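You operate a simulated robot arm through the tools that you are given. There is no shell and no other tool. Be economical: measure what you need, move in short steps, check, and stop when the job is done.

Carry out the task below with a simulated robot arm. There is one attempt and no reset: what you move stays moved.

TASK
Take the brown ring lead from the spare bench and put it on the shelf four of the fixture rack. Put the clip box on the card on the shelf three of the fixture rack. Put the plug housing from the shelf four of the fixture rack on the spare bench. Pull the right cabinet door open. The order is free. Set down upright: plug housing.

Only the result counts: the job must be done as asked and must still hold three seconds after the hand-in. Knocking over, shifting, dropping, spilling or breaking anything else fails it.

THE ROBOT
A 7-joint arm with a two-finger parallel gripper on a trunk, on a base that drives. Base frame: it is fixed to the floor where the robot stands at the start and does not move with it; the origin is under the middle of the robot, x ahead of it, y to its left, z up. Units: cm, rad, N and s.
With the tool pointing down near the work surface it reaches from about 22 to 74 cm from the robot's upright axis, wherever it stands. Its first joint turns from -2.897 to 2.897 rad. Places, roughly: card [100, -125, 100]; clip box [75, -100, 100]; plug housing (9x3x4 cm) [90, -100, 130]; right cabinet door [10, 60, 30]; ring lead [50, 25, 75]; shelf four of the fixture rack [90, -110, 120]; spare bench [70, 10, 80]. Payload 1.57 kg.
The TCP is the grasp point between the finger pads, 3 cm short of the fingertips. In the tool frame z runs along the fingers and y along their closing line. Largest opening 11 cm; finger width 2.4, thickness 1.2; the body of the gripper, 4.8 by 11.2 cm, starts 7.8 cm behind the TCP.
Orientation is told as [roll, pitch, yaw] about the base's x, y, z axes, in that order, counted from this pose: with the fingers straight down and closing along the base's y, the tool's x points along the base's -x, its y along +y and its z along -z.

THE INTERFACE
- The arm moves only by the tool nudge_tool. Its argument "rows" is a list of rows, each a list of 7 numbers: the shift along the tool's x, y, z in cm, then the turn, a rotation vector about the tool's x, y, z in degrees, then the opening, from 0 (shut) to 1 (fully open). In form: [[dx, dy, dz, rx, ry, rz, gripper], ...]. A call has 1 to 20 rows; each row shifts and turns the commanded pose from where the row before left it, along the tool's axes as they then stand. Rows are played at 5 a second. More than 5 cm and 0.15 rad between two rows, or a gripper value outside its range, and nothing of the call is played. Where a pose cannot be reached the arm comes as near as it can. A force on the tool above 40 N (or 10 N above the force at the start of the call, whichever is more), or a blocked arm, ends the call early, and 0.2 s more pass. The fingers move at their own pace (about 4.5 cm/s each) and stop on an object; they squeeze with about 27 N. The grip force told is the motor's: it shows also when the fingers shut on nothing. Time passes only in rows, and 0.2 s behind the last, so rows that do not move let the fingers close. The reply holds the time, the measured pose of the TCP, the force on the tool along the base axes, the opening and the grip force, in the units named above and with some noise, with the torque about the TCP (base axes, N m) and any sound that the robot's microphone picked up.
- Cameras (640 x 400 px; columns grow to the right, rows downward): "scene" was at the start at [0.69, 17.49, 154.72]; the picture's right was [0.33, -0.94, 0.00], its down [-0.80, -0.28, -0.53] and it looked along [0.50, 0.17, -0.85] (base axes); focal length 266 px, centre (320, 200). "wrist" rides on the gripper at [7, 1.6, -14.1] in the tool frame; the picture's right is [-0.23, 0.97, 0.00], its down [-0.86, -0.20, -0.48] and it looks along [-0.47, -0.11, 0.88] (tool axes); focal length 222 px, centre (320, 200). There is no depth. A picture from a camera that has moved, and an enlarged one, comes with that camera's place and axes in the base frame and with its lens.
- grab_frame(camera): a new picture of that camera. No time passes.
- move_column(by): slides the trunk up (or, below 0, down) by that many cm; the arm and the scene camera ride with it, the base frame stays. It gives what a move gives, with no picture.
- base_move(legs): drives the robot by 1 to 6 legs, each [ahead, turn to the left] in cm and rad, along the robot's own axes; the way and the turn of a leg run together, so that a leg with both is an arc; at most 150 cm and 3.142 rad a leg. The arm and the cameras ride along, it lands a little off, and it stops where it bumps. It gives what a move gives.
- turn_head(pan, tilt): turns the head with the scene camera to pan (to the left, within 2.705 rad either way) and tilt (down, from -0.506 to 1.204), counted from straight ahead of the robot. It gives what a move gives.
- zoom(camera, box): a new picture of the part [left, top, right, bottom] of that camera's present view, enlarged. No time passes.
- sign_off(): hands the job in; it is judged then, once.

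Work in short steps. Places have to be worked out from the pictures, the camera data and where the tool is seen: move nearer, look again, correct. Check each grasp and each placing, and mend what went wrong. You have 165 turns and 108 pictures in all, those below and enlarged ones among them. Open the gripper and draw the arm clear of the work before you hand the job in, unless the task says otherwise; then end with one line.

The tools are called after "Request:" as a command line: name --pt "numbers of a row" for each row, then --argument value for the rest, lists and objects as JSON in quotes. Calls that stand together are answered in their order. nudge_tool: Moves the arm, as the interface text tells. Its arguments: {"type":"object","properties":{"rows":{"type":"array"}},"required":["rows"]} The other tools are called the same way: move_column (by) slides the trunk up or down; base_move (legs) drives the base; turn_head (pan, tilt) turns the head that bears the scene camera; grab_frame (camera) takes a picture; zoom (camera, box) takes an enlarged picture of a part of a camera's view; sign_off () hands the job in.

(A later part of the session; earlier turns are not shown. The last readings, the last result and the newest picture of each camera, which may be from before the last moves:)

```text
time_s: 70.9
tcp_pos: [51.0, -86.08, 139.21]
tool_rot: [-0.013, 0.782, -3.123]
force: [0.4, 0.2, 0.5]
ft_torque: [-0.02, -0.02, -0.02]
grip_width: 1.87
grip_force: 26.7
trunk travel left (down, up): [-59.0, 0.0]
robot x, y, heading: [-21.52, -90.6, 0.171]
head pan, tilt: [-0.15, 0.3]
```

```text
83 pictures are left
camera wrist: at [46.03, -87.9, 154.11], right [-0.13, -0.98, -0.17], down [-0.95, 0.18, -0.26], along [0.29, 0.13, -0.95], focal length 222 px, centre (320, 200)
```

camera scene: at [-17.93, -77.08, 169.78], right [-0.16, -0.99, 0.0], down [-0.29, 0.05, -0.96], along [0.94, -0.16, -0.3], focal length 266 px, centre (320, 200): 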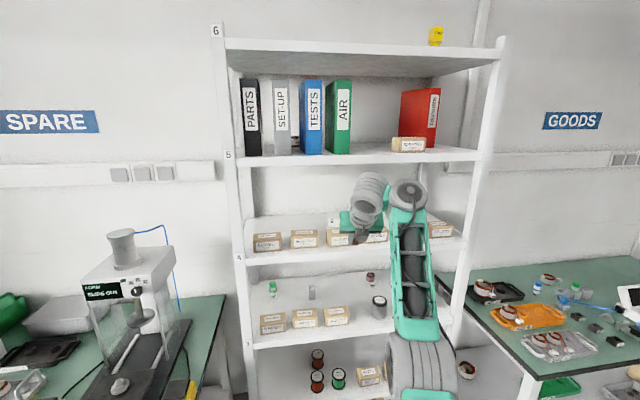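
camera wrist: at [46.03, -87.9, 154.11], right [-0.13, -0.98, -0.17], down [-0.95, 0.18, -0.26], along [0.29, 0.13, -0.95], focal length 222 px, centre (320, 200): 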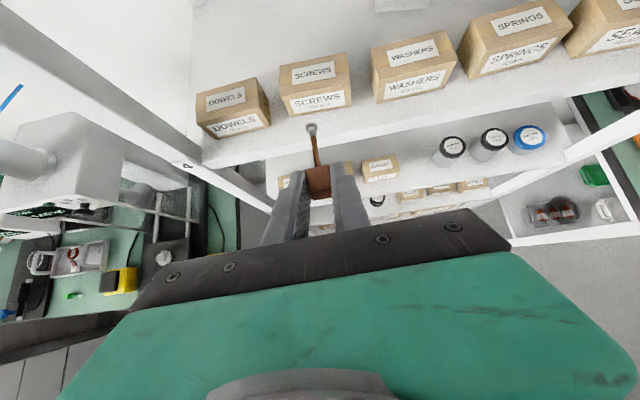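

Lead oriented well. Shelf top ≈125. Lower trunk 3 cm and drive forward 21 cm to hover over the boxes, then look.

Request:
move_column --by -3

Request:
base_move --legs '[[21, 0]]'

Request:
grab_frame --camera "wrist"

Request:
grab_frame --camera "scene"

```text
time_s: 71.6
tcp_pos: [50.92, -86.25, 136.2]
tool_rot: [-0.014, 0.783, -3.123]
force: [0.8, 0.0, 0.1]
ft_torque: [0.02, -0.01, -0.03]
grip_width: 1.86
grip_force: 26.9
trunk travel left (down, up): [-56.0, 3.0]
robot x, y, heading: [-21.46, -91.0, 0.177]
head pan, tilt: [-0.15, 0.3]
```

```text
time_s: 73.3
tcp_pos: [71.63, -82.6, 136.19]
tool_rot: [-0.015, 0.782, -3.124]
force: [0.3, 0.3, -1.3]
ft_torque: [-0.01, 0.02, -0.04]
grip_width: 1.88
grip_force: 26.5
trunk travel left (down, up): [-56.0, 3.0]
robot x, y, heading: [-0.85, -87.15, 0.178]
head pan, tilt: [-0.15, 0.3]
```

```text
82 pictures are left
camera wrist: at [66.7, -84.37, 151.04], right [-0.13, -0.98, -0.17], down [-0.95, 0.18, -0.26], along [0.29, 0.13, -0.95], focal length 222 px, centre (320, 200)
```

wrist: 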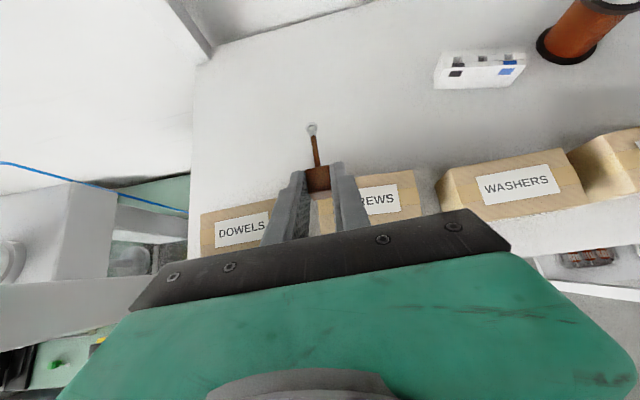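

```text
81 pictures are left
camera scene: at [0.01, -72.98, 166.78], right [0.03, -1.0, 0.0], down [-0.3, -0.01, -0.96], along [0.95, 0.02, -0.3], focal length 266 px, centre (320, 200)
```

scene: 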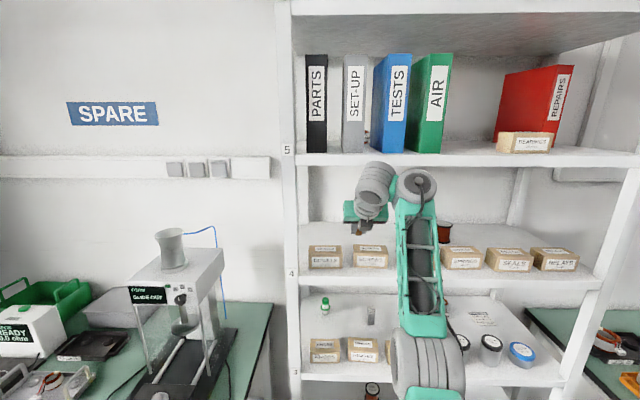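

Boxes' rear edge ≈ x 74.7, top ≈130; the wrist must stay under shelf 5's lip. I'll go in stepwise: drive 2, lower 1.6, drive 2.5, lower 2.4.

Request:
base_move --legs '[[2, 0]]'

Request:
move_column --by -1.6

Request:
base_move --legs '[[2.5, 0]]'

Request:
move_column --by -2.2

Request:
grab_frame --camera "wrist"

Request:
grab_frame --camera "scene"

```text
time_s: 74.1
tcp_pos: [73.64, -82.2, 136.06]
tool_rot: [-0.013, 0.782, -3.123]
force: [-0.1, -0.4, -0.2]
ft_torque: [0.0, 0.02, -0.02]
grip_width: 1.83
grip_force: 27.2
trunk travel left (down, up): [-56.0, 3.0]
robot x, y, heading: [1.08, -87.33, 0.175]
head pan, tilt: [-0.15, 0.3]
```

```text
time_s: 74.7
tcp_pos: [73.48, -82.12, 134.62]
tool_rot: [-0.015, 0.784, -3.124]
force: [0.0, -0.3, -0.6]
ft_torque: [-0.03, -0.01, 0.02]
grip_width: 1.84
grip_force: 27.7
trunk travel left (down, up): [-54.4, 4.6]
robot x, y, heading: [0.77, -87.17, 0.176]
head pan, tilt: [-0.15, 0.3]
```

```text
time_s: 75.5
tcp_pos: [76.15, -81.7, 134.4]
tool_rot: [-0.014, 0.782, -3.125]
force: [0.6, -0.1, -0.3]
ft_torque: [-0.01, 0.04, 0.01]
grip_width: 1.87
grip_force: 26.9
trunk travel left (down, up): [-54.4, 4.6]
robot x, y, heading: [3.49, -86.71, 0.177]
head pan, tilt: [-0.15, 0.3]
```

```text
time_s: 76.2
tcp_pos: [76.05, -81.72, 132.46]
tool_rot: [-0.015, 0.781, -3.125]
force: [-0.9, -0.6, 0.4]
ft_torque: [0.0, -0.01, -0.01]
grip_width: 1.84
grip_force: 26.9
trunk travel left (down, up): [-52.2, 6.8]
robot x, y, heading: [3.58, -86.56, 0.178]
head pan, tilt: [-0.15, 0.3]
```

```text
80 pictures are left
camera wrist: at [71.17, -83.59, 147.17], right [-0.13, -0.98, -0.17], down [-0.95, 0.18, -0.26], along [0.28, 0.13, -0.95], focal length 222 px, centre (320, 200)
```

wrist: 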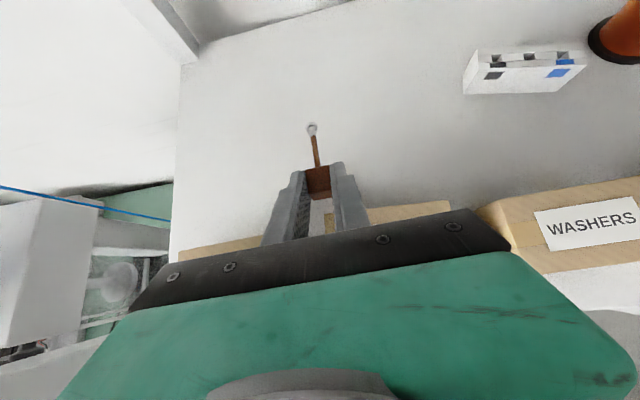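

```text
79 pictures are left
camera scene: at [4.41, -72.2, 162.98], right [0.03, -1.0, 0.0], down [-0.3, -0.01, -0.96], along [0.95, 0.02, -0.3], focal length 266 px, centre (320, 200)
```

scene: 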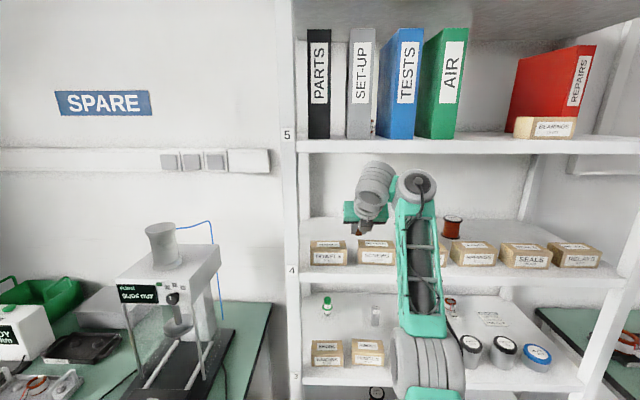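

Clear all around. Continue: drive 4, lower 2, drive 3.5.

Request:
base_move --legs '[[4, 0]]'

Request:
move_column --by -2

Request:
base_move --legs '[[3.5, 0]]'

Request:
grab_frame --camera "wrist"

Request:
grab_frame --camera "scene"

```text
time_s: 77.1
tcp_pos: [80.21, -81.24, 132.15]
tool_rot: [-0.015, 0.779, -3.124]
force: [0.4, 1.0, -0.2]
ft_torque: [0.0, -0.04, 0.02]
grip_width: 1.87
grip_force: 26.8
trunk travel left (down, up): [-52.2, 6.8]
robot x, y, heading: [7.41, -86.15, 0.179]
head pan, tilt: [-0.15, 0.3]
```

```text
time_s: 77.7
tcp_pos: [80.08, -81.22, 130.33]
tool_rot: [-0.013, 0.78, -3.124]
force: [-0.5, -0.1, -0.4]
ft_torque: [0.01, -0.04, -0.01]
grip_width: 1.85
grip_force: 26.9
trunk travel left (down, up): [-50.2, 8.8]
robot x, y, heading: [7.06, -85.48, 0.175]
head pan, tilt: [-0.15, 0.3]
```

```text
time_s: 78.6
tcp_pos: [83.48, -80.59, 130.21]
tool_rot: [-0.013, 0.778, -3.126]
force: [-0.2, 0.1, -1.0]
ft_torque: [-0.03, 0.01, 0.03]
grip_width: 1.86
grip_force: 27.1
trunk travel left (down, up): [-50.2, 8.8]
robot x, y, heading: [10.68, -85.26, 0.179]
head pan, tilt: [-0.15, 0.3]
```

```text
78 pictures are left
camera wrist: at [78.68, -82.38, 145.06], right [-0.14, -0.98, -0.17], down [-0.95, 0.18, -0.26], along [0.28, 0.13, -0.95], focal length 222 px, centre (320, 200)
```

wrist: 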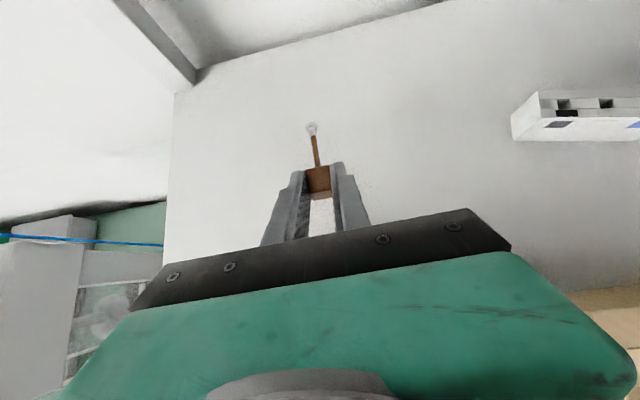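

```text
77 pictures are left
camera scene: at [11.9, -70.89, 160.98], right [0.02, -1.0, 0.0], down [-0.3, -0.01, -0.96], along [0.95, 0.02, -0.3], focal length 266 px, centre (320, 200)
```

scene: 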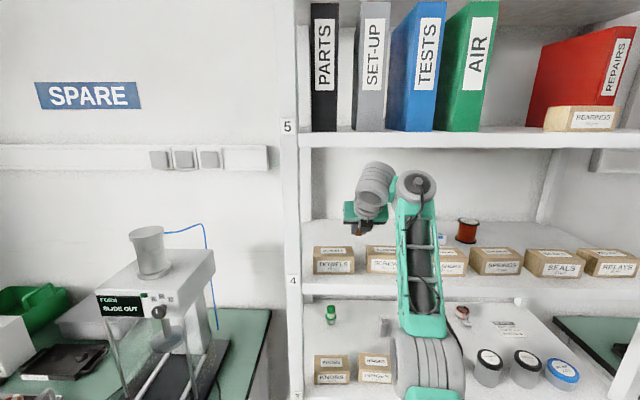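

Position is good. Lower the trunk in small steps until contact with the shelf.

Request:
move_column --by -1

Request:
move_column --by -0.5

Request:
move_column --by -0.4

```text
time_s: 79.2
tcp_pos: [83.45, -80.55, 129.26]
tool_rot: [-0.014, 0.778, -3.125]
force: [0.6, -0.9, -1.5]
ft_torque: [0.05, 0.02, 0.01]
grip_width: 1.85
grip_force: 26.7
trunk travel left (down, up): [-49.2, 9.8]
robot x, y, heading: [10.81, -85.36, 0.173]
head pan, tilt: [-0.15, 0.3]
```

```text
time_s: 79.7
tcp_pos: [83.41, -80.61, 128.76]
tool_rot: [-0.015, 0.78, -3.126]
force: [0.6, -0.7, -0.6]
ft_torque: [0.0, -0.01, 0.0]
grip_width: 1.85
grip_force: 27.3
trunk travel left (down, up): [-48.7, 10.3]
robot x, y, heading: [10.95, -85.37, 0.173]
head pan, tilt: [-0.15, 0.3]
```

```text
time_s: 80.2
tcp_pos: [83.47, -80.55, 128.28]
tool_rot: [-0.014, 0.78, -3.127]
force: [0.3, 0.4, 0.4]
ft_torque: [0.02, -0.01, -0.01]
grip_width: 1.85
grip_force: 26.9
trunk travel left (down, up): [-48.3, 10.7]
robot x, y, heading: [10.92, -85.35, 0.176]
head pan, tilt: [-0.15, 0.3]
```

Request:
move_column --by -0.4

Request:
grab_frame --camera "wrist"

Request:
zoom --camera "scene" --box '[280, 160, 500, 300]'

```text
time_s: 80.8
tcp_pos: [83.43, -80.58, 128.1]
tool_rot: [-0.015, 0.78, -3.128]
force: [0.2, -0.2, -1.2]
ft_torque: [-0.02, 0.03, -0.04]
grip_width: 1.85
grip_force: 27.1
trunk travel left (down, up): [-47.9, 11.1]
robot x, y, heading: [11.07, -85.31, 0.174]
head pan, tilt: [-0.15, 0.3]
```

```text
76 pictures are left
camera wrist: at [78.61, -82.39, 142.79], right [-0.14, -0.98, -0.17], down [-0.95, 0.18, -0.26], along [0.28, 0.13, -0.95], focal length 222 px, centre (320, 200)
```

wrist: 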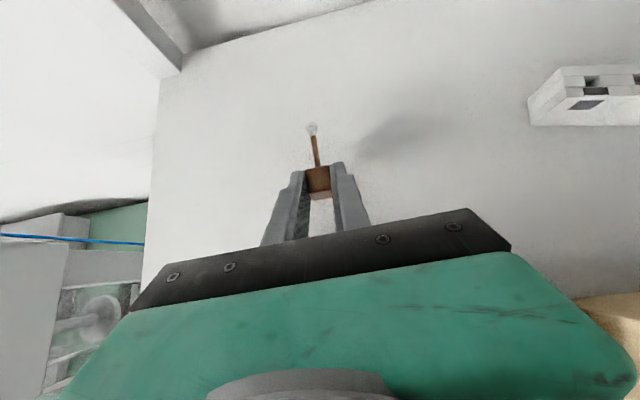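

```text
2.86 times, centred on (390, 230) of scene
camera zoom: at [11.81, -70.9, 158.68], right [0.02, -1.0, 0.0], down [-0.3, -0.01, -0.96], along [0.95, 0.02, -0.3], focal length 761 px, centre (120, 114)
```

zoom: 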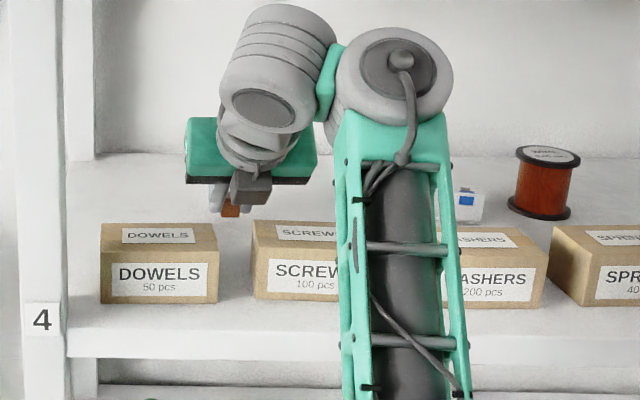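

Request:
move_column --by -0.5

Request:
move_column --by -0.5

Request:
move_column --by -0.4

```text
time_s: 81.3
tcp_pos: [83.56, -80.68, 127.42]
tool_rot: [-0.014, 0.78, -3.126]
force: [0.1, -0.4, 0.4]
ft_torque: [-0.01, -0.02, 0.02]
grip_width: 1.84
grip_force: 27.6
trunk travel left (down, up): [-47.4, 11.6]
robot x, y, heading: [11.23, -85.01, 0.176]
head pan, tilt: [-0.15, 0.3]
```

```text
time_s: 81.8
tcp_pos: [83.5, -80.68, 127.0]
tool_rot: [-0.014, 0.779, -3.127]
force: [0.8, -0.5, 3.2]
ft_torque: [-0.07, -0.05, -0.01]
grip_width: 1.86
grip_force: 26.9
trunk travel left (down, up): [-46.9, 12.1]
robot x, y, heading: [10.76, -85.29, 0.178]
head pan, tilt: [-0.15, 0.3]
```

```text
time_s: 82.4
tcp_pos: [83.37, -80.49, 127.06]
tool_rot: [-0.016, 0.789, -3.129]
force: [11.1, -0.6, 26.1]
ft_torque: [-0.3, -0.69, 0.06]
grip_width: 1.86
grip_force: 27.2
trunk travel left (down, up): [-46.5, 12.5]
robot x, y, heading: [11.0, -85.26, 0.177]
head pan, tilt: [-0.15, 0.3]
```

Contact at TCP z≈127.0 (shelf 4 top ≈124). Relieve 0.35 cm and open the fingers.

Request:
move_column --by 0.35

Request:
nudge_tool --pt "0 0 0 0 0 0 0.22" --pt "0 0 0 0 0 0 0.3" --pt "0 0 0 0 0 0 0.4" --pt "0 0 0 0 0 0 0.4" --pt "0 0 0 0 0 0 0.4"

Request:
grab_frame --camera "wrist"

```text
time_s: 82.9
tcp_pos: [83.36, -80.58, 126.96]
tool_rot: [-0.012, 0.78, -3.126]
force: [4.1, -1.2, 20.4]
ft_torque: [-0.22, -0.42, -0.14]
grip_width: 1.85
grip_force: 26.6
trunk travel left (down, up): [-46.8, 12.2]
robot x, y, heading: [11.24, -85.08, 0.176]
head pan, tilt: [-0.15, 0.3]
```

```text
time_s: 84.1
tcp_pos: [83.32, -80.39, 126.99]
tool_rot: [-0.013, 0.783, -3.124]
force: [-1.8, 14.1, 16.3]
ft_torque: [0.11, -0.17, 0.05]
grip_width: 3.12
grip_force: 0.0
trunk travel left (down, up): [-46.8, 12.2]
robot x, y, heading: [11.23, -85.29, 0.172]
head pan, tilt: [-0.15, 0.3]
```

```text
74 pictures are left
camera wrist: at [78.4, -82.2, 141.86], right [-0.14, -0.98, -0.17], down [-0.95, 0.18, -0.26], along [0.28, 0.12, -0.95], focal length 222 px, centre (320, 200)
```

wrist: 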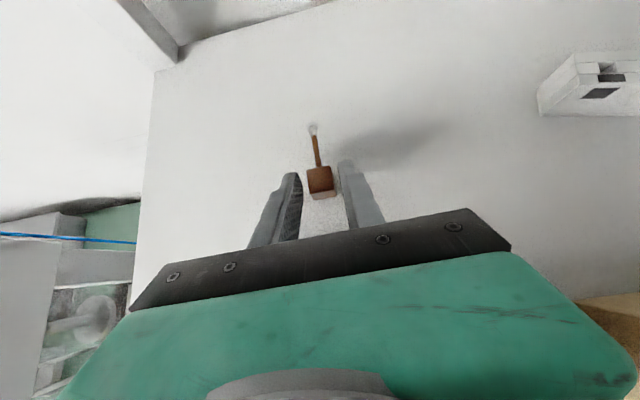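

Lead rests on the shelf, released. Raise a little, then retrace the path out.

Request:
move_column --by 2.5

Request:
grab_frame --camera "wrist"

Request:
base_move --legs '[[-3.3, 0]]'

Request:
move_column --by 3

Request:
base_move --legs '[[-4, 0]]'

Request:
move_column --by 2.5

Request:
base_move --legs '[[-22, 0]]'

Request:
turn_head --pan -0.25 --tilt 0.35

Request:
grab_frame --camera "scene"

```text
time_s: 84.8
tcp_pos: [83.5, -80.51, 129.18]
tool_rot: [-0.014, 0.777, -3.126]
force: [0.8, 0.0, -0.1]
ft_torque: [0.03, 0.0, 0.01]
grip_width: 4.38
grip_force: 0.1
trunk travel left (down, up): [-49.3, 9.7]
robot x, y, heading: [10.72, -85.62, 0.171]
head pan, tilt: [-0.15, 0.3]
```

```text
73 pictures are left
camera wrist: at [78.7, -82.36, 144.13], right [-0.14, -0.98, -0.17], down [-0.95, 0.18, -0.26], along [0.28, 0.13, -0.95], focal length 222 px, centre (320, 200)
```

wrist: 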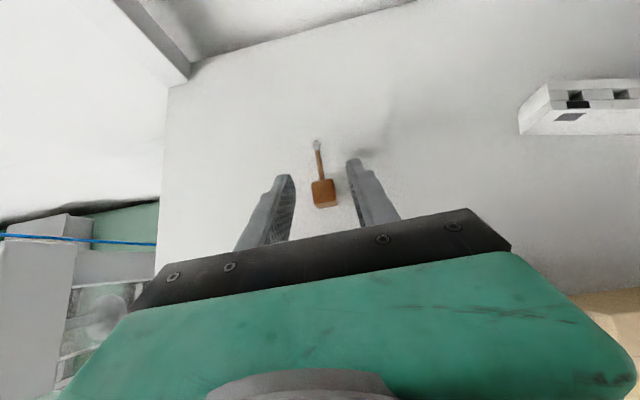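

```text
time_s: 85.7
tcp_pos: [80.18, -81.13, 129.42]
tool_rot: [-0.015, 0.78, -3.126]
force: [0.5, 0.1, 0.8]
ft_torque: [0.02, -0.03, 0.01]
grip_width: 4.42
grip_force: 0.1
trunk travel left (down, up): [-49.3, 9.7]
robot x, y, heading: [7.62, -86.15, 0.174]
head pan, tilt: [-0.15, 0.3]
```

```text
time_s: 86.4
tcp_pos: [80.23, -81.12, 132.33]
tool_rot: [-0.014, 0.78, -3.125]
force: [0.6, -0.6, -0.7]
ft_torque: [-0.03, 0.01, 0.01]
grip_width: 4.43
grip_force: 0.0
trunk travel left (down, up): [-52.3, 6.7]
robot x, y, heading: [7.66, -85.65, 0.173]
head pan, tilt: [-0.15, 0.3]
```

```text
time_s: 87.3
tcp_pos: [76.12, -81.83, 132.51]
tool_rot: [-0.014, 0.781, -3.127]
force: [0.2, 1.4, 1.0]
ft_torque: [0.02, 0.0, -0.01]
grip_width: 4.38
grip_force: 0.0
trunk travel left (down, up): [-52.3, 6.7]
robot x, y, heading: [3.68, -86.56, 0.174]
head pan, tilt: [-0.15, 0.3]
```

```text
time_s: 88.0
tcp_pos: [76.08, -81.83, 134.98]
tool_rot: [-0.014, 0.781, -3.126]
force: [-0.1, -0.8, -0.3]
ft_torque: [-0.02, 0.02, 0.01]
grip_width: 4.39
grip_force: 0.1
trunk travel left (down, up): [-54.8, 4.2]
robot x, y, heading: [3.59, -86.51, 0.178]
head pan, tilt: [-0.15, 0.3]
```

```text
time_s: 89.7
tcp_pos: [53.9, -85.92, 135.07]
tool_rot: [-0.014, 0.781, -3.128]
force: [-0.8, 1.1, -0.3]
ft_torque: [0.01, -0.02, 0.03]
grip_width: 4.4
grip_force: 0.1
trunk travel left (down, up): [-54.8, 4.2]
robot x, y, heading: [-18.47, -90.12, 0.173]
head pan, tilt: [-0.15, 0.3]
```

```text
time_s: 90.4
tcp_pos: [54.02, -85.97, 134.87]
tool_rot: [-0.014, 0.781, -3.127]
force: [1.1, 0.3, -0.5]
ft_torque: [-0.03, -0.01, -0.01]
grip_width: 4.39
grip_force: 0.0
trunk travel left (down, up): [-54.8, 4.2]
robot x, y, heading: [-18.54, -90.42, 0.17]
head pan, tilt: [-0.25, 0.351]
```

```text
72 pictures are left
camera scene: at [-17.59, -76.96, 165.16], right [-0.08, -1.0, 0.0], down [-0.34, 0.03, -0.94], along [0.94, -0.07, -0.34], focal length 266 px, centre (320, 200)
```

scene: 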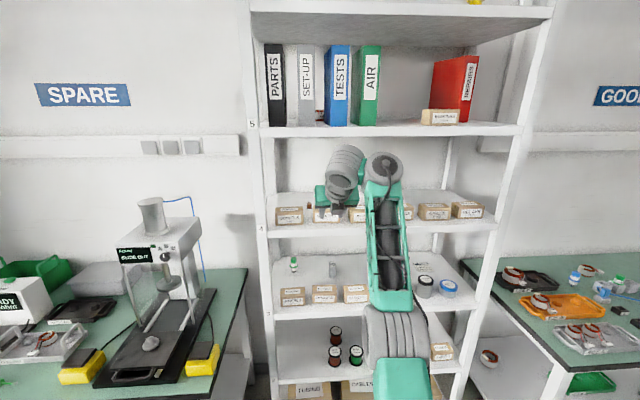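

Lead is on shelf 4. Next the plug housing: turn right so the tool faces it, and drive to hover over the boxes to look.

Request:
base_move --legs '[[0, -0.2], [16, 0]]'

Request:
nudge_tool --pt "0 0 0 0 0 0 1" --pt "0 0 0 0 0 0 1" --pt "0 0 0 0 0 0 1" --pt "0 0 0 0 0 0 1"

Request:
grab_frame --camera "wrist"

```text
time_s: 92.5
tcp_pos: [69.45, -101.2, 134.82]
tool_rot: [-0.014, 0.781, 2.951]
force: [0.7, 0.6, 0.2]
ft_torque: [0.02, 0.0, -0.03]
grip_width: 4.43
grip_force: 0.0
trunk travel left (down, up): [-54.8, 4.2]
robot x, y, heading: [-2.71, -91.15, -0.036]
head pan, tilt: [-0.25, 0.351]
```

```text
time_s: 93.5
tcp_pos: [69.39, -101.08, 134.93]
tool_rot: [-0.013, 0.78, 2.951]
force: [0.8, 0.0, -0.5]
ft_torque: [-0.02, 0.0, 0.01]
grip_width: 10.98
grip_force: 0.0
trunk travel left (down, up): [-54.8, 4.2]
robot x, y, heading: [-2.58, -90.98, -0.031]
head pan, tilt: [-0.25, 0.351]
```

```text
71 pictures are left
camera wrist: at [64.25, -101.94, 149.8], right [-0.33, -0.93, -0.17], down [-0.89, 0.37, -0.26], along [0.3, 0.06, -0.95], focal length 222 px, centre (320, 200)
```

wrist: 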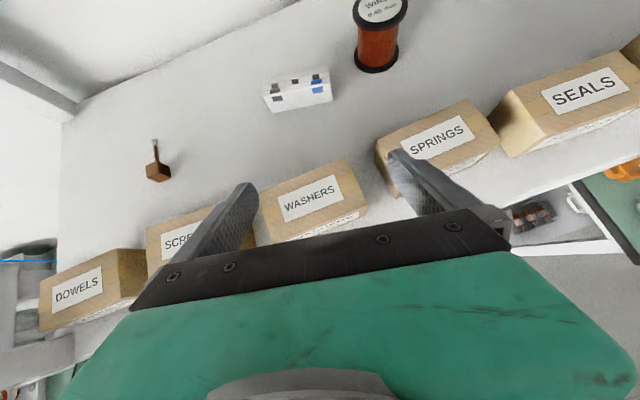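

Housing runs from (87.2,-98.1) to (84.8,-106.7), yawed ~15°; spool is ~4 cm beyond its right end. Rotate tool yaw -4.6° and shift slightly right, then check.

Request:
nudge_tool --pt "0 0.4 0 -3.25 0 3.25 1" --pt "0 0.4 0 0 0 0 1" --pt "0 0 0 0 0 0 1"

Request:
base_move --legs '[[4, 0]]'

Request:
move_column --by -1

Request:
grab_frame --camera "wrist"

```text
time_s: 94.3
tcp_pos: [68.65, -102.18, 135.5]
tool_rot: [-0.016, 0.773, 2.871]
force: [-0.1, -0.5, -0.3]
ft_torque: [-0.01, -0.02, 0.02]
grip_width: 11.03
grip_force: 0.0
out of reach, approached as far as the arm can: row 1
trunk travel left (down, up): [-54.8, 4.2]
robot x, y, heading: [-2.95, -90.66, -0.032]
head pan, tilt: [-0.25, 0.351]
```

```text
time_s: 95.2
tcp_pos: [72.86, -102.33, 135.36]
tool_rot: [-0.016, 0.774, 2.872]
force: [0.2, -0.7, 0.1]
ft_torque: [0.0, 0.0, -0.01]
grip_width: 11.01
grip_force: 0.1
trunk travel left (down, up): [-54.8, 4.2]
robot x, y, heading: [1.48, -90.81, -0.03]
head pan, tilt: [-0.25, 0.351]
```

```text
time_s: 95.8
tcp_pos: [72.56, -102.26, 134.5]
tool_rot: [-0.016, 0.773, 2.872]
force: [0.0, 0.0, -0.1]
ft_torque: [-0.01, -0.01, 0.04]
grip_width: 11.0
grip_force: 0.0
trunk travel left (down, up): [-53.8, 5.2]
robot x, y, heading: [1.3, -91.23, -0.033]
head pan, tilt: [-0.25, 0.351]
```

```text
70 pictures are left
camera wrist: at [67.6, -102.68, 149.33], right [-0.41, -0.9, -0.17], down [-0.86, 0.44, -0.25], along [0.3, 0.04, -0.95], focal length 222 px, centre (320, 200)
```

wrist: 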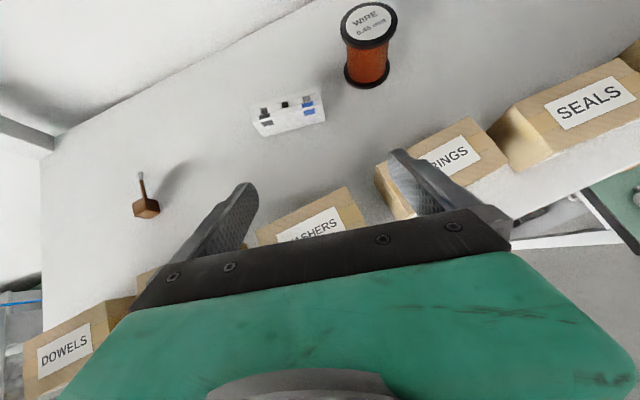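

Tool is now aligned with the housing; target TCP (86.6,-102.3,127.2). Drive in stepwise.

Request:
base_move --legs '[[3.2, 0]]'

Request:
move_column --by -2

Request:
base_move --legs '[[6, 0]]'

Request:
grab_frame --camera "wrist"

Request:
grab_frame --camera "scene"

```text
time_s: 96.7
tcp_pos: [76.02, -102.4, 134.26]
tool_rot: [-0.015, 0.772, 2.871]
force: [0.5, -0.3, -0.3]
ft_torque: [0.04, 0.0, 0.0]
grip_width: 10.98
grip_force: 0.0
trunk travel left (down, up): [-53.8, 5.2]
robot x, y, heading: [4.86, -90.74, -0.034]
head pan, tilt: [-0.25, 0.351]
```

```text
time_s: 97.3
tcp_pos: [75.93, -102.43, 132.49]
tool_rot: [-0.016, 0.773, 2.87]
force: [0.4, -0.2, -0.1]
ft_torque: [-0.02, -0.01, -0.01]
grip_width: 10.98
grip_force: 0.1
trunk travel left (down, up): [-51.8, 7.2]
robot x, y, heading: [4.9, -90.93, -0.034]
head pan, tilt: [-0.25, 0.351]
```

```text
time_s: 98.3
tcp_pos: [82.16, -102.71, 132.29]
tool_rot: [-0.016, 0.772, 2.872]
force: [0.6, -1.2, -0.1]
ft_torque: [0.01, 0.03, 0.03]
grip_width: 10.97
grip_force: 0.1
trunk travel left (down, up): [-51.8, 7.2]
robot x, y, heading: [10.8, -91.08, -0.029]
head pan, tilt: [-0.25, 0.351]
```

```text
69 pictures are left
camera wrist: at [76.94, -103.08, 147.19], right [-0.41, -0.9, -0.17], down [-0.86, 0.44, -0.25], along [0.3, 0.04, -0.95], focal length 222 px, centre (320, 200)
```

wrist: 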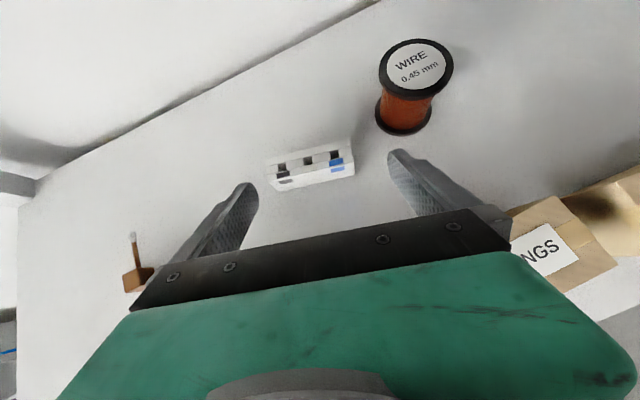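

```text
68 pictures are left
camera scene: at [14.37, -78.33, 162.15], right [-0.28, -0.96, 0.0], down [-0.33, 0.1, -0.94], along [0.9, -0.26, -0.34], focal length 266 px, centre (320, 200)
```

scene: 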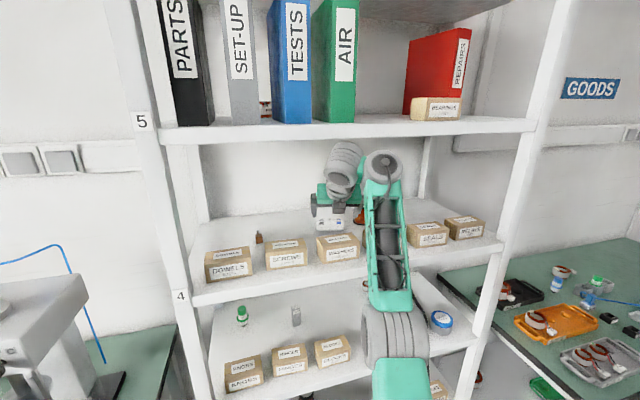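

Consistent. Drive the last 4.3 cm, then lower in stages.

Request:
base_move --legs '[[4.3, 0]]'

Request:
move_column --by -2

Request:
grab_frame --camera "wrist"

```text
time_s: 99.2
tcp_pos: [86.31, -102.73, 132.29]
tool_rot: [-0.016, 0.769, 2.873]
force: [0.3, 0.4, -0.4]
ft_torque: [0.02, -0.01, 0.02]
grip_width: 11.0
grip_force: 0.0
trunk travel left (down, up): [-51.8, 7.2]
robot x, y, heading: [14.86, -91.1, -0.028]
head pan, tilt: [-0.25, 0.351]
```

```text
time_s: 99.8
tcp_pos: [86.27, -102.73, 130.29]
tool_rot: [-0.016, 0.772, 2.872]
force: [-0.5, 0.2, -0.2]
ft_torque: [-0.02, 0.01, 0.01]
grip_width: 10.99
grip_force: 0.0
trunk travel left (down, up): [-49.8, 9.2]
robot x, y, heading: [14.97, -91.42, -0.032]
head pan, tilt: [-0.25, 0.351]
```

```text
67 pictures are left
camera wrist: at [81.18, -103.14, 145.21], right [-0.41, -0.9, -0.17], down [-0.86, 0.44, -0.25], along [0.3, 0.04, -0.95], focal length 222 px, centre (320, 200)
```

wrist: 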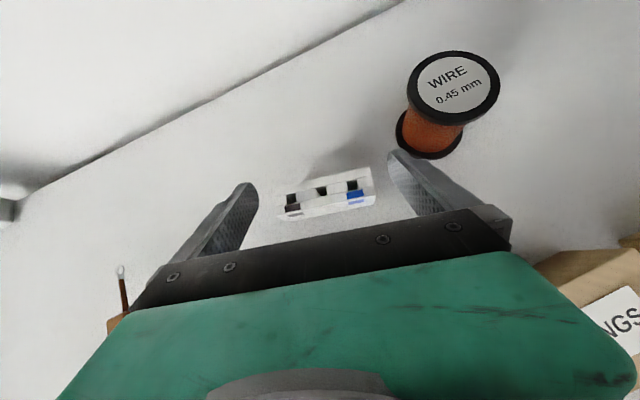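

Well centred with spool clearance ≈3 cm. Lower to z≈127.3.

Request:
move_column --by -2

Request:
move_column --by -0.9

Request:
grab_frame --camera "wrist"

```text
time_s: 100.5
tcp_pos: [86.19, -102.8, 128.23]
tool_rot: [-0.016, 0.771, 2.875]
force: [-0.2, -0.5, 0.1]
ft_torque: [0.01, 0.0, 0.01]
grip_width: 11.01
grip_force: 0.1
trunk travel left (down, up): [-47.8, 11.2]
robot x, y, heading: [14.94, -91.36, -0.033]
head pan, tilt: [-0.25, 0.351]
```

```text
time_s: 101.1
tcp_pos: [86.23, -102.72, 127.49]
tool_rot: [-0.016, 0.771, 2.872]
force: [0.3, -0.4, -0.9]
ft_torque: [-0.01, -0.03, 0.0]
grip_width: 10.98
grip_force: 0.0
trunk travel left (down, up): [-46.9, 12.1]
robot x, y, heading: [14.85, -91.51, -0.032]
head pan, tilt: [-0.25, 0.351]
```

```text
66 pictures are left
camera wrist: at [81.18, -103.14, 142.31], right [-0.41, -0.9, -0.17], down [-0.86, 0.44, -0.25], along [0.3, 0.04, -0.95], focal length 222 px, centre (320, 200)
```

wrist: 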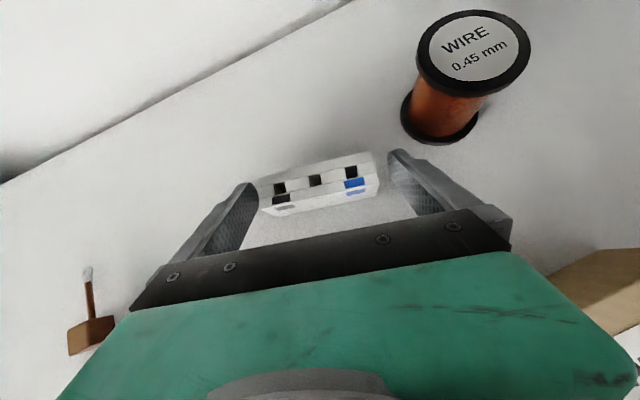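

Housing sits between the pads. Close the fingers.

Request:
nudge_tool --pt "0 0 0 0 0 0 0.85" --pt "0 0 0 0 0 0 0.8" --pt "0 0 0 0 0 0 0.7" --pt "0 0 0 0 0 0 0.7" --pt "0 0 0 0 0 0 0.7" --pt "0 0 0 0 0 0 0.7"

Request:
move_column --by 1

Request:
grab_frame --camera "wrist"

```text
time_s: 102.5
tcp_pos: [86.32, -102.73, 127.4]
tool_rot: [-0.016, 0.771, 2.872]
force: [0.9, 0.1, 0.7]
ft_torque: [-0.08, -0.03, 0.02]
grip_width: 8.76
grip_force: 26.7
trunk travel left (down, up): [-46.9, 12.1]
robot x, y, heading: [14.54, -91.36, -0.029]
head pan, tilt: [-0.25, 0.351]
```

```text
time_s: 103.1
tcp_pos: [86.14, -102.88, 128.36]
tool_rot: [-0.014, 0.771, 2.873]
force: [-0.6, -0.6, -0.5]
ft_torque: [0.02, 0.02, -0.01]
grip_width: 8.75
grip_force: 27.0
trunk travel left (down, up): [-47.9, 11.1]
robot x, y, heading: [15.05, -91.74, -0.033]
head pan, tilt: [-0.25, 0.351]
```

```text
65 pictures are left
camera wrist: at [81.22, -103.14, 143.29], right [-0.41, -0.9, -0.17], down [-0.86, 0.44, -0.25], along [0.3, 0.04, -0.95], focal length 222 px, centre (320, 200)
```

wrist: 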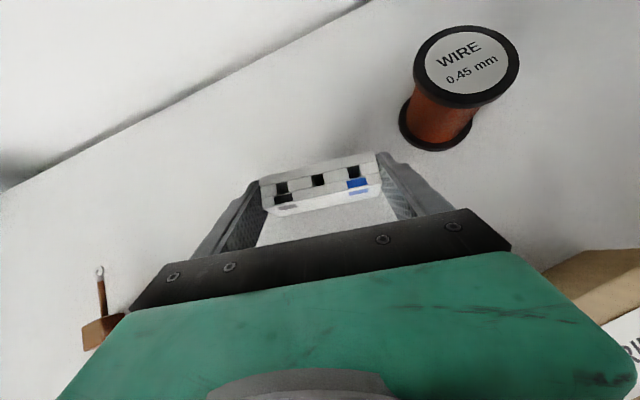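

Held (8.75 cm). Retrace out: raise 3, back 10, raise 2.2, back further.

Request:
move_column --by 3.7

Request:
base_move --legs '[[-10, 0]]'

Request:
move_column --by 2.3

Request:
grab_frame --camera "wrist"

Request:
grab_frame --camera "scene"

```text
time_s: 103.9
tcp_pos: [86.27, -102.82, 132.03]
tool_rot: [-0.018, 0.772, 2.872]
force: [0.4, 0.0, -0.7]
ft_torque: [0.0, 0.02, 0.01]
grip_width: 8.74
grip_force: 27.0
trunk travel left (down, up): [-51.6, 7.4]
robot x, y, heading: [15.33, -91.3, -0.033]
head pan, tilt: [-0.25, 0.351]
```

```text
time_s: 105.0
tcp_pos: [75.96, -102.43, 132.24]
tool_rot: [-0.016, 0.774, 2.875]
force: [-0.2, -0.6, 0.3]
ft_torque: [-0.02, -0.01, 0.02]
grip_width: 8.76
grip_force: 27.3
trunk travel left (down, up): [-51.6, 7.4]
robot x, y, heading: [4.83, -91.44, -0.032]
head pan, tilt: [-0.25, 0.351]
```

```text
time_s: 105.7
tcp_pos: [76.15, -102.41, 134.45]
tool_rot: [-0.016, 0.771, 2.871]
force: [0.5, 0.5, -1.0]
ft_torque: [-0.02, -0.02, -0.02]
grip_width: 8.76
grip_force: 27.4
trunk travel left (down, up): [-53.9, 5.1]
robot x, y, heading: [4.55, -91.47, -0.029]
head pan, tilt: [-0.25, 0.351]
```

```text
64 pictures are left
camera wrist: at [70.99, -102.74, 149.34], right [-0.4, -0.9, -0.17], down [-0.86, 0.44, -0.25], along [0.3, 0.04, -0.95], focal length 222 px, centre (320, 200)
```

wrist: 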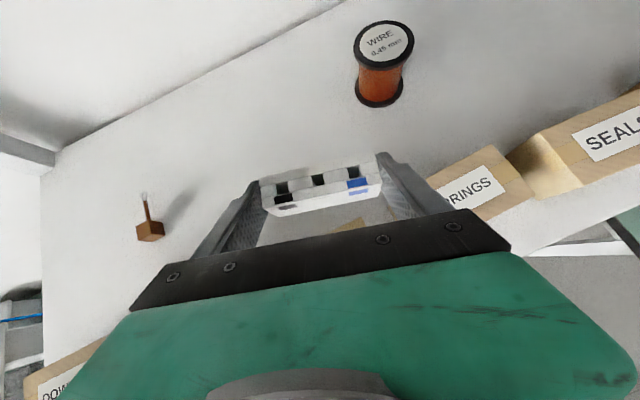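

```text
63 pictures are left
camera scene: at [8.35, -78.13, 164.26], right [-0.28, -0.96, 0.0], down [-0.33, 0.1, -0.94], along [0.9, -0.26, -0.34], focal length 266 px, centre (320, 200)
```

scene: 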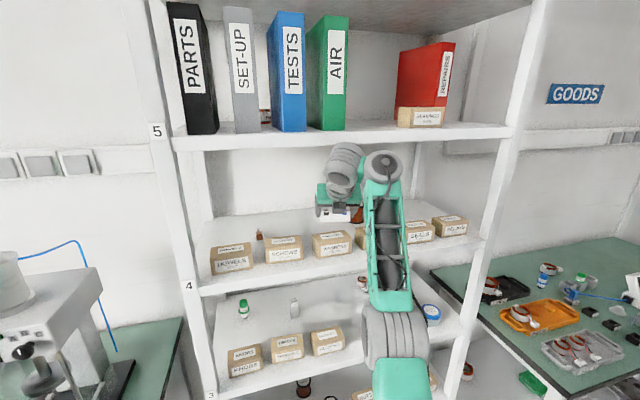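

Back out 22 cm and then look toward the way back (stool position).

Request:
base_move --legs '[[-22, 0]]'

Request:
turn_head --pan 1.9 --tilt 0.75

Request:
grab_frame --camera "scene"

```text
time_s: 107.4
tcp_pos: [54.46, -101.58, 134.49]
tool_rot: [-0.016, 0.773, 2.875]
force: [0.3, -0.4, 0.2]
ft_torque: [-0.01, 0.01, 0.03]
grip_width: 8.73
grip_force: 27.6
trunk travel left (down, up): [-53.9, 5.1]
robot x, y, heading: [-16.91, -90.9, -0.029]
head pan, tilt: [-0.25, 0.351]
```

```text
time_s: 109.4
tcp_pos: [54.51, -101.48, 134.5]
tool_rot: [-0.015, 0.774, 2.876]
force: [-0.2, -0.5, -0.4]
ft_torque: [-0.01, 0.03, 0.0]
grip_width: 8.76
grip_force: 27.1
trunk travel left (down, up): [-53.9, 5.1]
robot x, y, heading: [-16.63, -90.69, -0.026]
head pan, tilt: [1.901, 0.75]
```

```text
62 pictures are left
camera scene: at [-24.61, -67.02, 160.7], right [0.95, 0.3, 0.0], down [0.2, -0.65, -0.73], along [-0.22, 0.7, -0.68], focal length 266 px, centre (320, 200)
```

scene: 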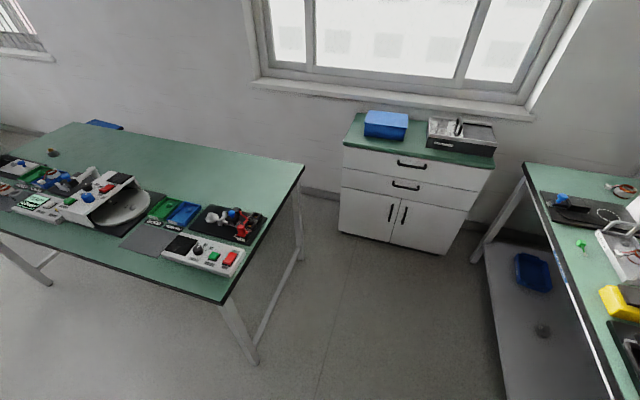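

The floor is open there (no stool). Drive to the bench: turn left, drive 88, turn to heading ≈0.24, arm stays high.

Request:
base_move --legs '[[0, 1.65], [88, 0], [0, -1.38]]'

Request:
turn_head --pan -0.1 --tilt 0.6

Request:
grab_frame --camera "wrist"

Request:
grab_frame --camera "scene"

```text
time_s: 121.4
tcp_pos: [51.65, 6.83, 134.49]
tool_rot: [-0.016, 0.771, -3.131]
force: [-0.7, -0.9, -0.4]
ft_torque: [0.03, 0.01, 0.0]
grip_width: 8.73
grip_force: 27.1
trunk travel left (down, up): [-53.9, 5.1]
robot x, y, heading: [-19.98, -2.49, 0.245]
head pan, tilt: [1.901, 0.75]
```

```text
time_s: 123.3
tcp_pos: [51.61, 6.76, 134.33]
tool_rot: [-0.016, 0.774, -3.131]
force: [0.0, -0.4, -0.1]
ft_torque: [-0.01, 0.02, -0.01]
grip_width: 8.75
grip_force: 26.8
trunk travel left (down, up): [-53.9, 5.1]
robot x, y, heading: [-20.18, -2.43, 0.245]
head pan, tilt: [-0.099, 0.6]
```

```text
61 pictures are left
camera wrist: at [46.9, 5.0, 149.37], right [-0.14, -0.98, -0.17], down [-0.95, 0.18, -0.25], along [0.28, 0.13, -0.95], focal length 222 px, centre (320, 200)
```

wrist: 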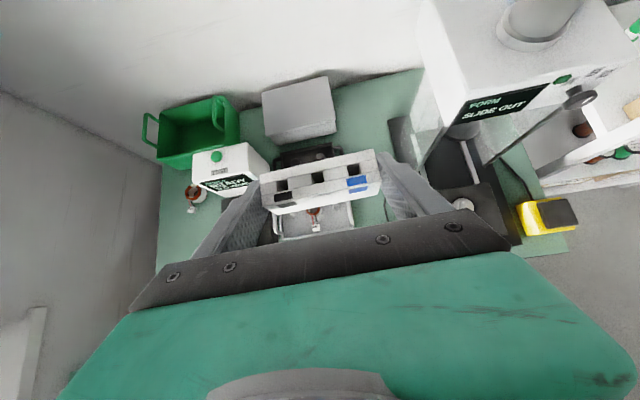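

```text
60 pictures are left
camera scene: at [-20.68, 12.68, 161.98], right [0.15, -0.99, 0.0], down [-0.56, -0.08, -0.82], along [0.82, 0.12, -0.57], focal length 266 px, centre (320, 200)
```

scene: 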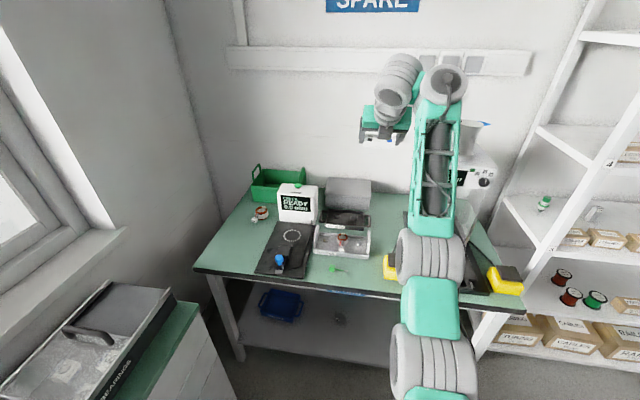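

Back 3 cm and lower the trunk 40 cm, then check.

Request:
base_move --legs '[[-2.6, 0]]'

Request:
move_column --by -38

Request:
grab_frame --camera "wrist"

Request:
grab_frame --camera "scene"

```text
time_s: 124.2
tcp_pos: [49.03, 6.23, 134.53]
tool_rot: [-0.014, 0.773, -3.133]
force: [-0.5, 0.2, -0.6]
ft_torque: [-0.05, 0.01, -0.03]
grip_width: 8.75
grip_force: 27.2
trunk travel left (down, up): [-53.9, 5.1]
robot x, y, heading: [-22.63, -2.7, 0.251]
head pan, tilt: [-0.099, 0.6]
```

```text
time_s: 127.8
tcp_pos: [49.07, 6.26, 96.5]
tool_rot: [-0.014, 0.772, -3.132]
force: [-0.7, -1.2, -0.4]
ft_torque: [-0.01, 0.01, 0.04]
grip_width: 8.76
grip_force: 26.8
trunk travel left (down, up): [-15.9, 43.1]
robot x, y, heading: [-22.75, -2.81, 0.248]
head pan, tilt: [-0.099, 0.6]
```

```text
59 pictures are left
camera wrist: at [44.29, 4.35, 111.42], right [-0.14, -0.98, -0.17], down [-0.95, 0.18, -0.25], along [0.28, 0.13, -0.95], focal length 222 px, centre (320, 200)
```

wrist: 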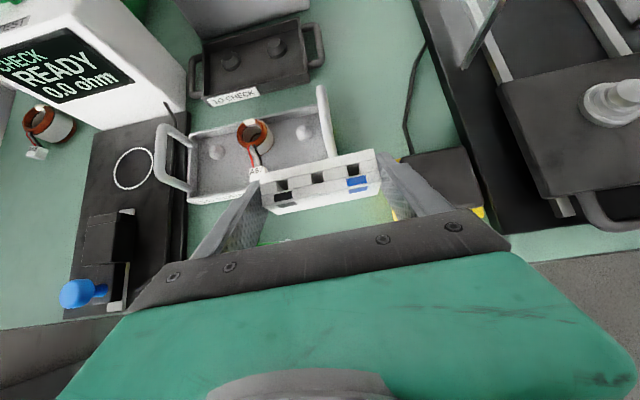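

```text
58 pictures are left
camera scene: at [-23.25, 12.02, 123.99], right [0.15, -0.99, 0.0], down [-0.56, -0.08, -0.83], along [0.82, 0.12, -0.56], focal length 266 px, centre (320, 200)
```

scene: 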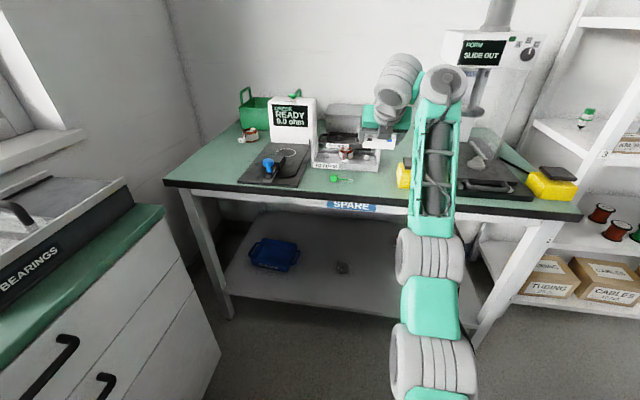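

Close to the yellow block on the right; shift 0.8 cm left and 0.6 forward with the arm, then lower further.

Request:
nudge_tool --pt "0.4 -0.8 0.4 0 0 0 0.7" --pt "0 0 0 0 0 0 0.7"

Request:
move_column --by -8

Request:
grab_frame --camera "wrist"

Request:
zoom --camera "scene" --box '[300, 80, 520, 220]'

```text
time_s: 128.4
tcp_pos: [49.43, 6.96, 96.59]
tool_rot: [-0.021, 0.768, -3.133]
force: [-0.6, -0.3, -0.2]
ft_torque: [-0.04, 0.01, -0.06]
grip_width: 8.76
grip_force: 27.2
trunk travel left (down, up): [-15.9, 43.1]
robot x, y, heading: [-22.72, -2.71, 0.25]
head pan, tilt: [-0.099, 0.6]
```

```text
time_s: 129.6
tcp_pos: [49.38, 6.99, 88.62]
tool_rot: [-0.02, 0.769, -3.129]
force: [-0.3, -0.7, 0.0]
ft_torque: [-0.01, -0.02, -0.03]
grip_width: 8.75
grip_force: 27.1
trunk travel left (down, up): [-7.9, 51.1]
robot x, y, heading: [-22.77, -2.52, 0.25]
head pan, tilt: [-0.099, 0.6]
```

```text
57 pictures are left
camera wrist: at [44.74, 5.05, 103.55], right [-0.14, -0.98, -0.17], down [-0.95, 0.18, -0.25], along [0.27, 0.13, -0.95], focal length 222 px, centre (320, 200)
```

wrist: 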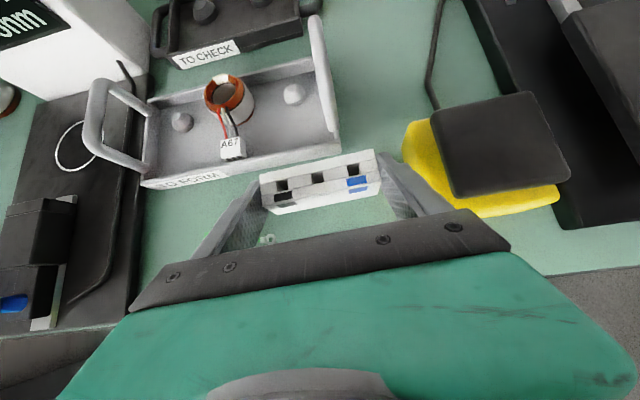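

```text
2.86 times, centred on (410, 150) of scene
camera zoom: at [-23.25, 12.02, 115.98], right [0.15, -0.99, 0.0], down [-0.56, -0.08, -0.83], along [0.82, 0.12, -0.56], focal length 761 px, centre (63, 343)
```

zoom: 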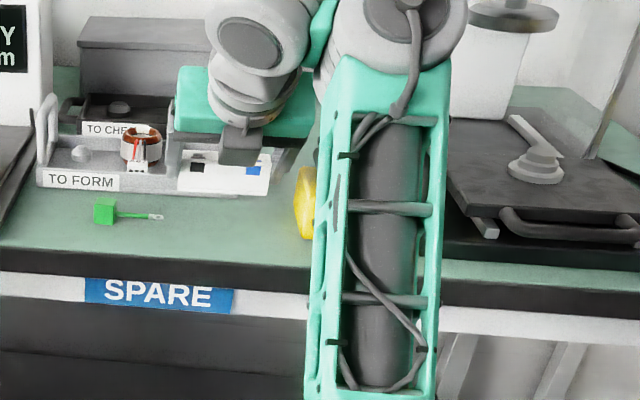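

Clear all round. Lower to near contact.

Request:
move_column --by -2.6

Request:
move_column --by -0.4

Request:
move_column --by -0.3

```text
time_s: 130.3
tcp_pos: [49.41, 6.87, 85.98]
tool_rot: [-0.02, 0.769, -3.131]
force: [-0.2, 0.4, 0.1]
ft_torque: [0.03, 0.02, 0.01]
grip_width: 8.73
grip_force: 27.5
trunk travel left (down, up): [-5.3, 53.7]
robot x, y, heading: [-22.28, -2.46, 0.252]
head pan, tilt: [-0.099, 0.6]
```

```text
time_s: 130.8
tcp_pos: [49.42, 6.85, 85.58]
tool_rot: [-0.017, 0.768, -3.13]
force: [-0.9, -0.3, -0.6]
ft_torque: [0.03, 0.03, -0.01]
grip_width: 8.73
grip_force: 27.3
trunk travel left (down, up): [-4.9, 54.1]
robot x, y, heading: [-22.52, -2.58, 0.247]
head pan, tilt: [-0.099, 0.6]
```

```text
time_s: 131.4
tcp_pos: [49.31, 6.94, 85.54]
tool_rot: [-0.021, 0.772, -3.129]
force: [1.3, -1.3, 5.8]
ft_torque: [-0.2, -0.12, 0.07]
grip_width: 8.78
grip_force: 26.4
trunk travel left (down, up): [-4.6, 54.4]
robot x, y, heading: [-22.55, -2.5, 0.246]
head pan, tilt: [-0.099, 0.6]
```

Contact with the bench. Open a little (to ~0.9) to release.

Request:
nudge_tool --pt "0 0 0 0 0 0 0.84" --pt "0 0 0 0 0 0 0.88" --pt "0 0 0 0 0 0 0.88" --pt "0 0 0 0 0 0 0.88"

Request:
grab_frame --camera "wrist"

```text
time_s: 132.4
tcp_pos: [49.41, 6.93, 85.37]
tool_rot: [-0.02, 0.767, -3.129]
force: [0.0, 0.9, 0.5]
ft_torque: [-0.02, -0.01, 0.0]
grip_width: 9.68
grip_force: 0.1
trunk travel left (down, up): [-4.6, 54.4]
robot x, y, heading: [-22.79, -2.75, 0.248]
head pan, tilt: [-0.099, 0.6]
```

```text
55 pictures are left
camera wrist: at [44.75, 5.04, 100.24], right [-0.14, -0.98, -0.17], down [-0.95, 0.18, -0.25], along [0.27, 0.13, -0.95], focal length 222 px, centre (320, 200)
```

wrist: 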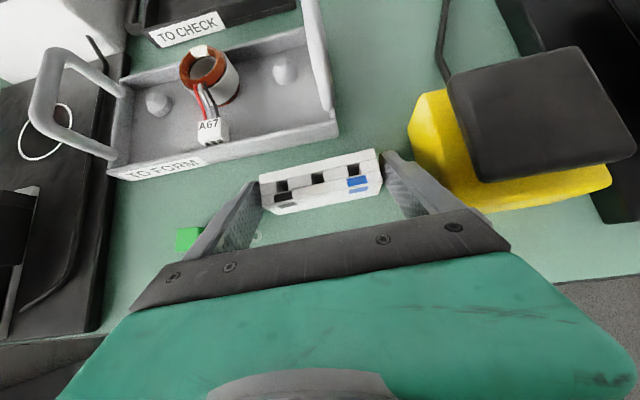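

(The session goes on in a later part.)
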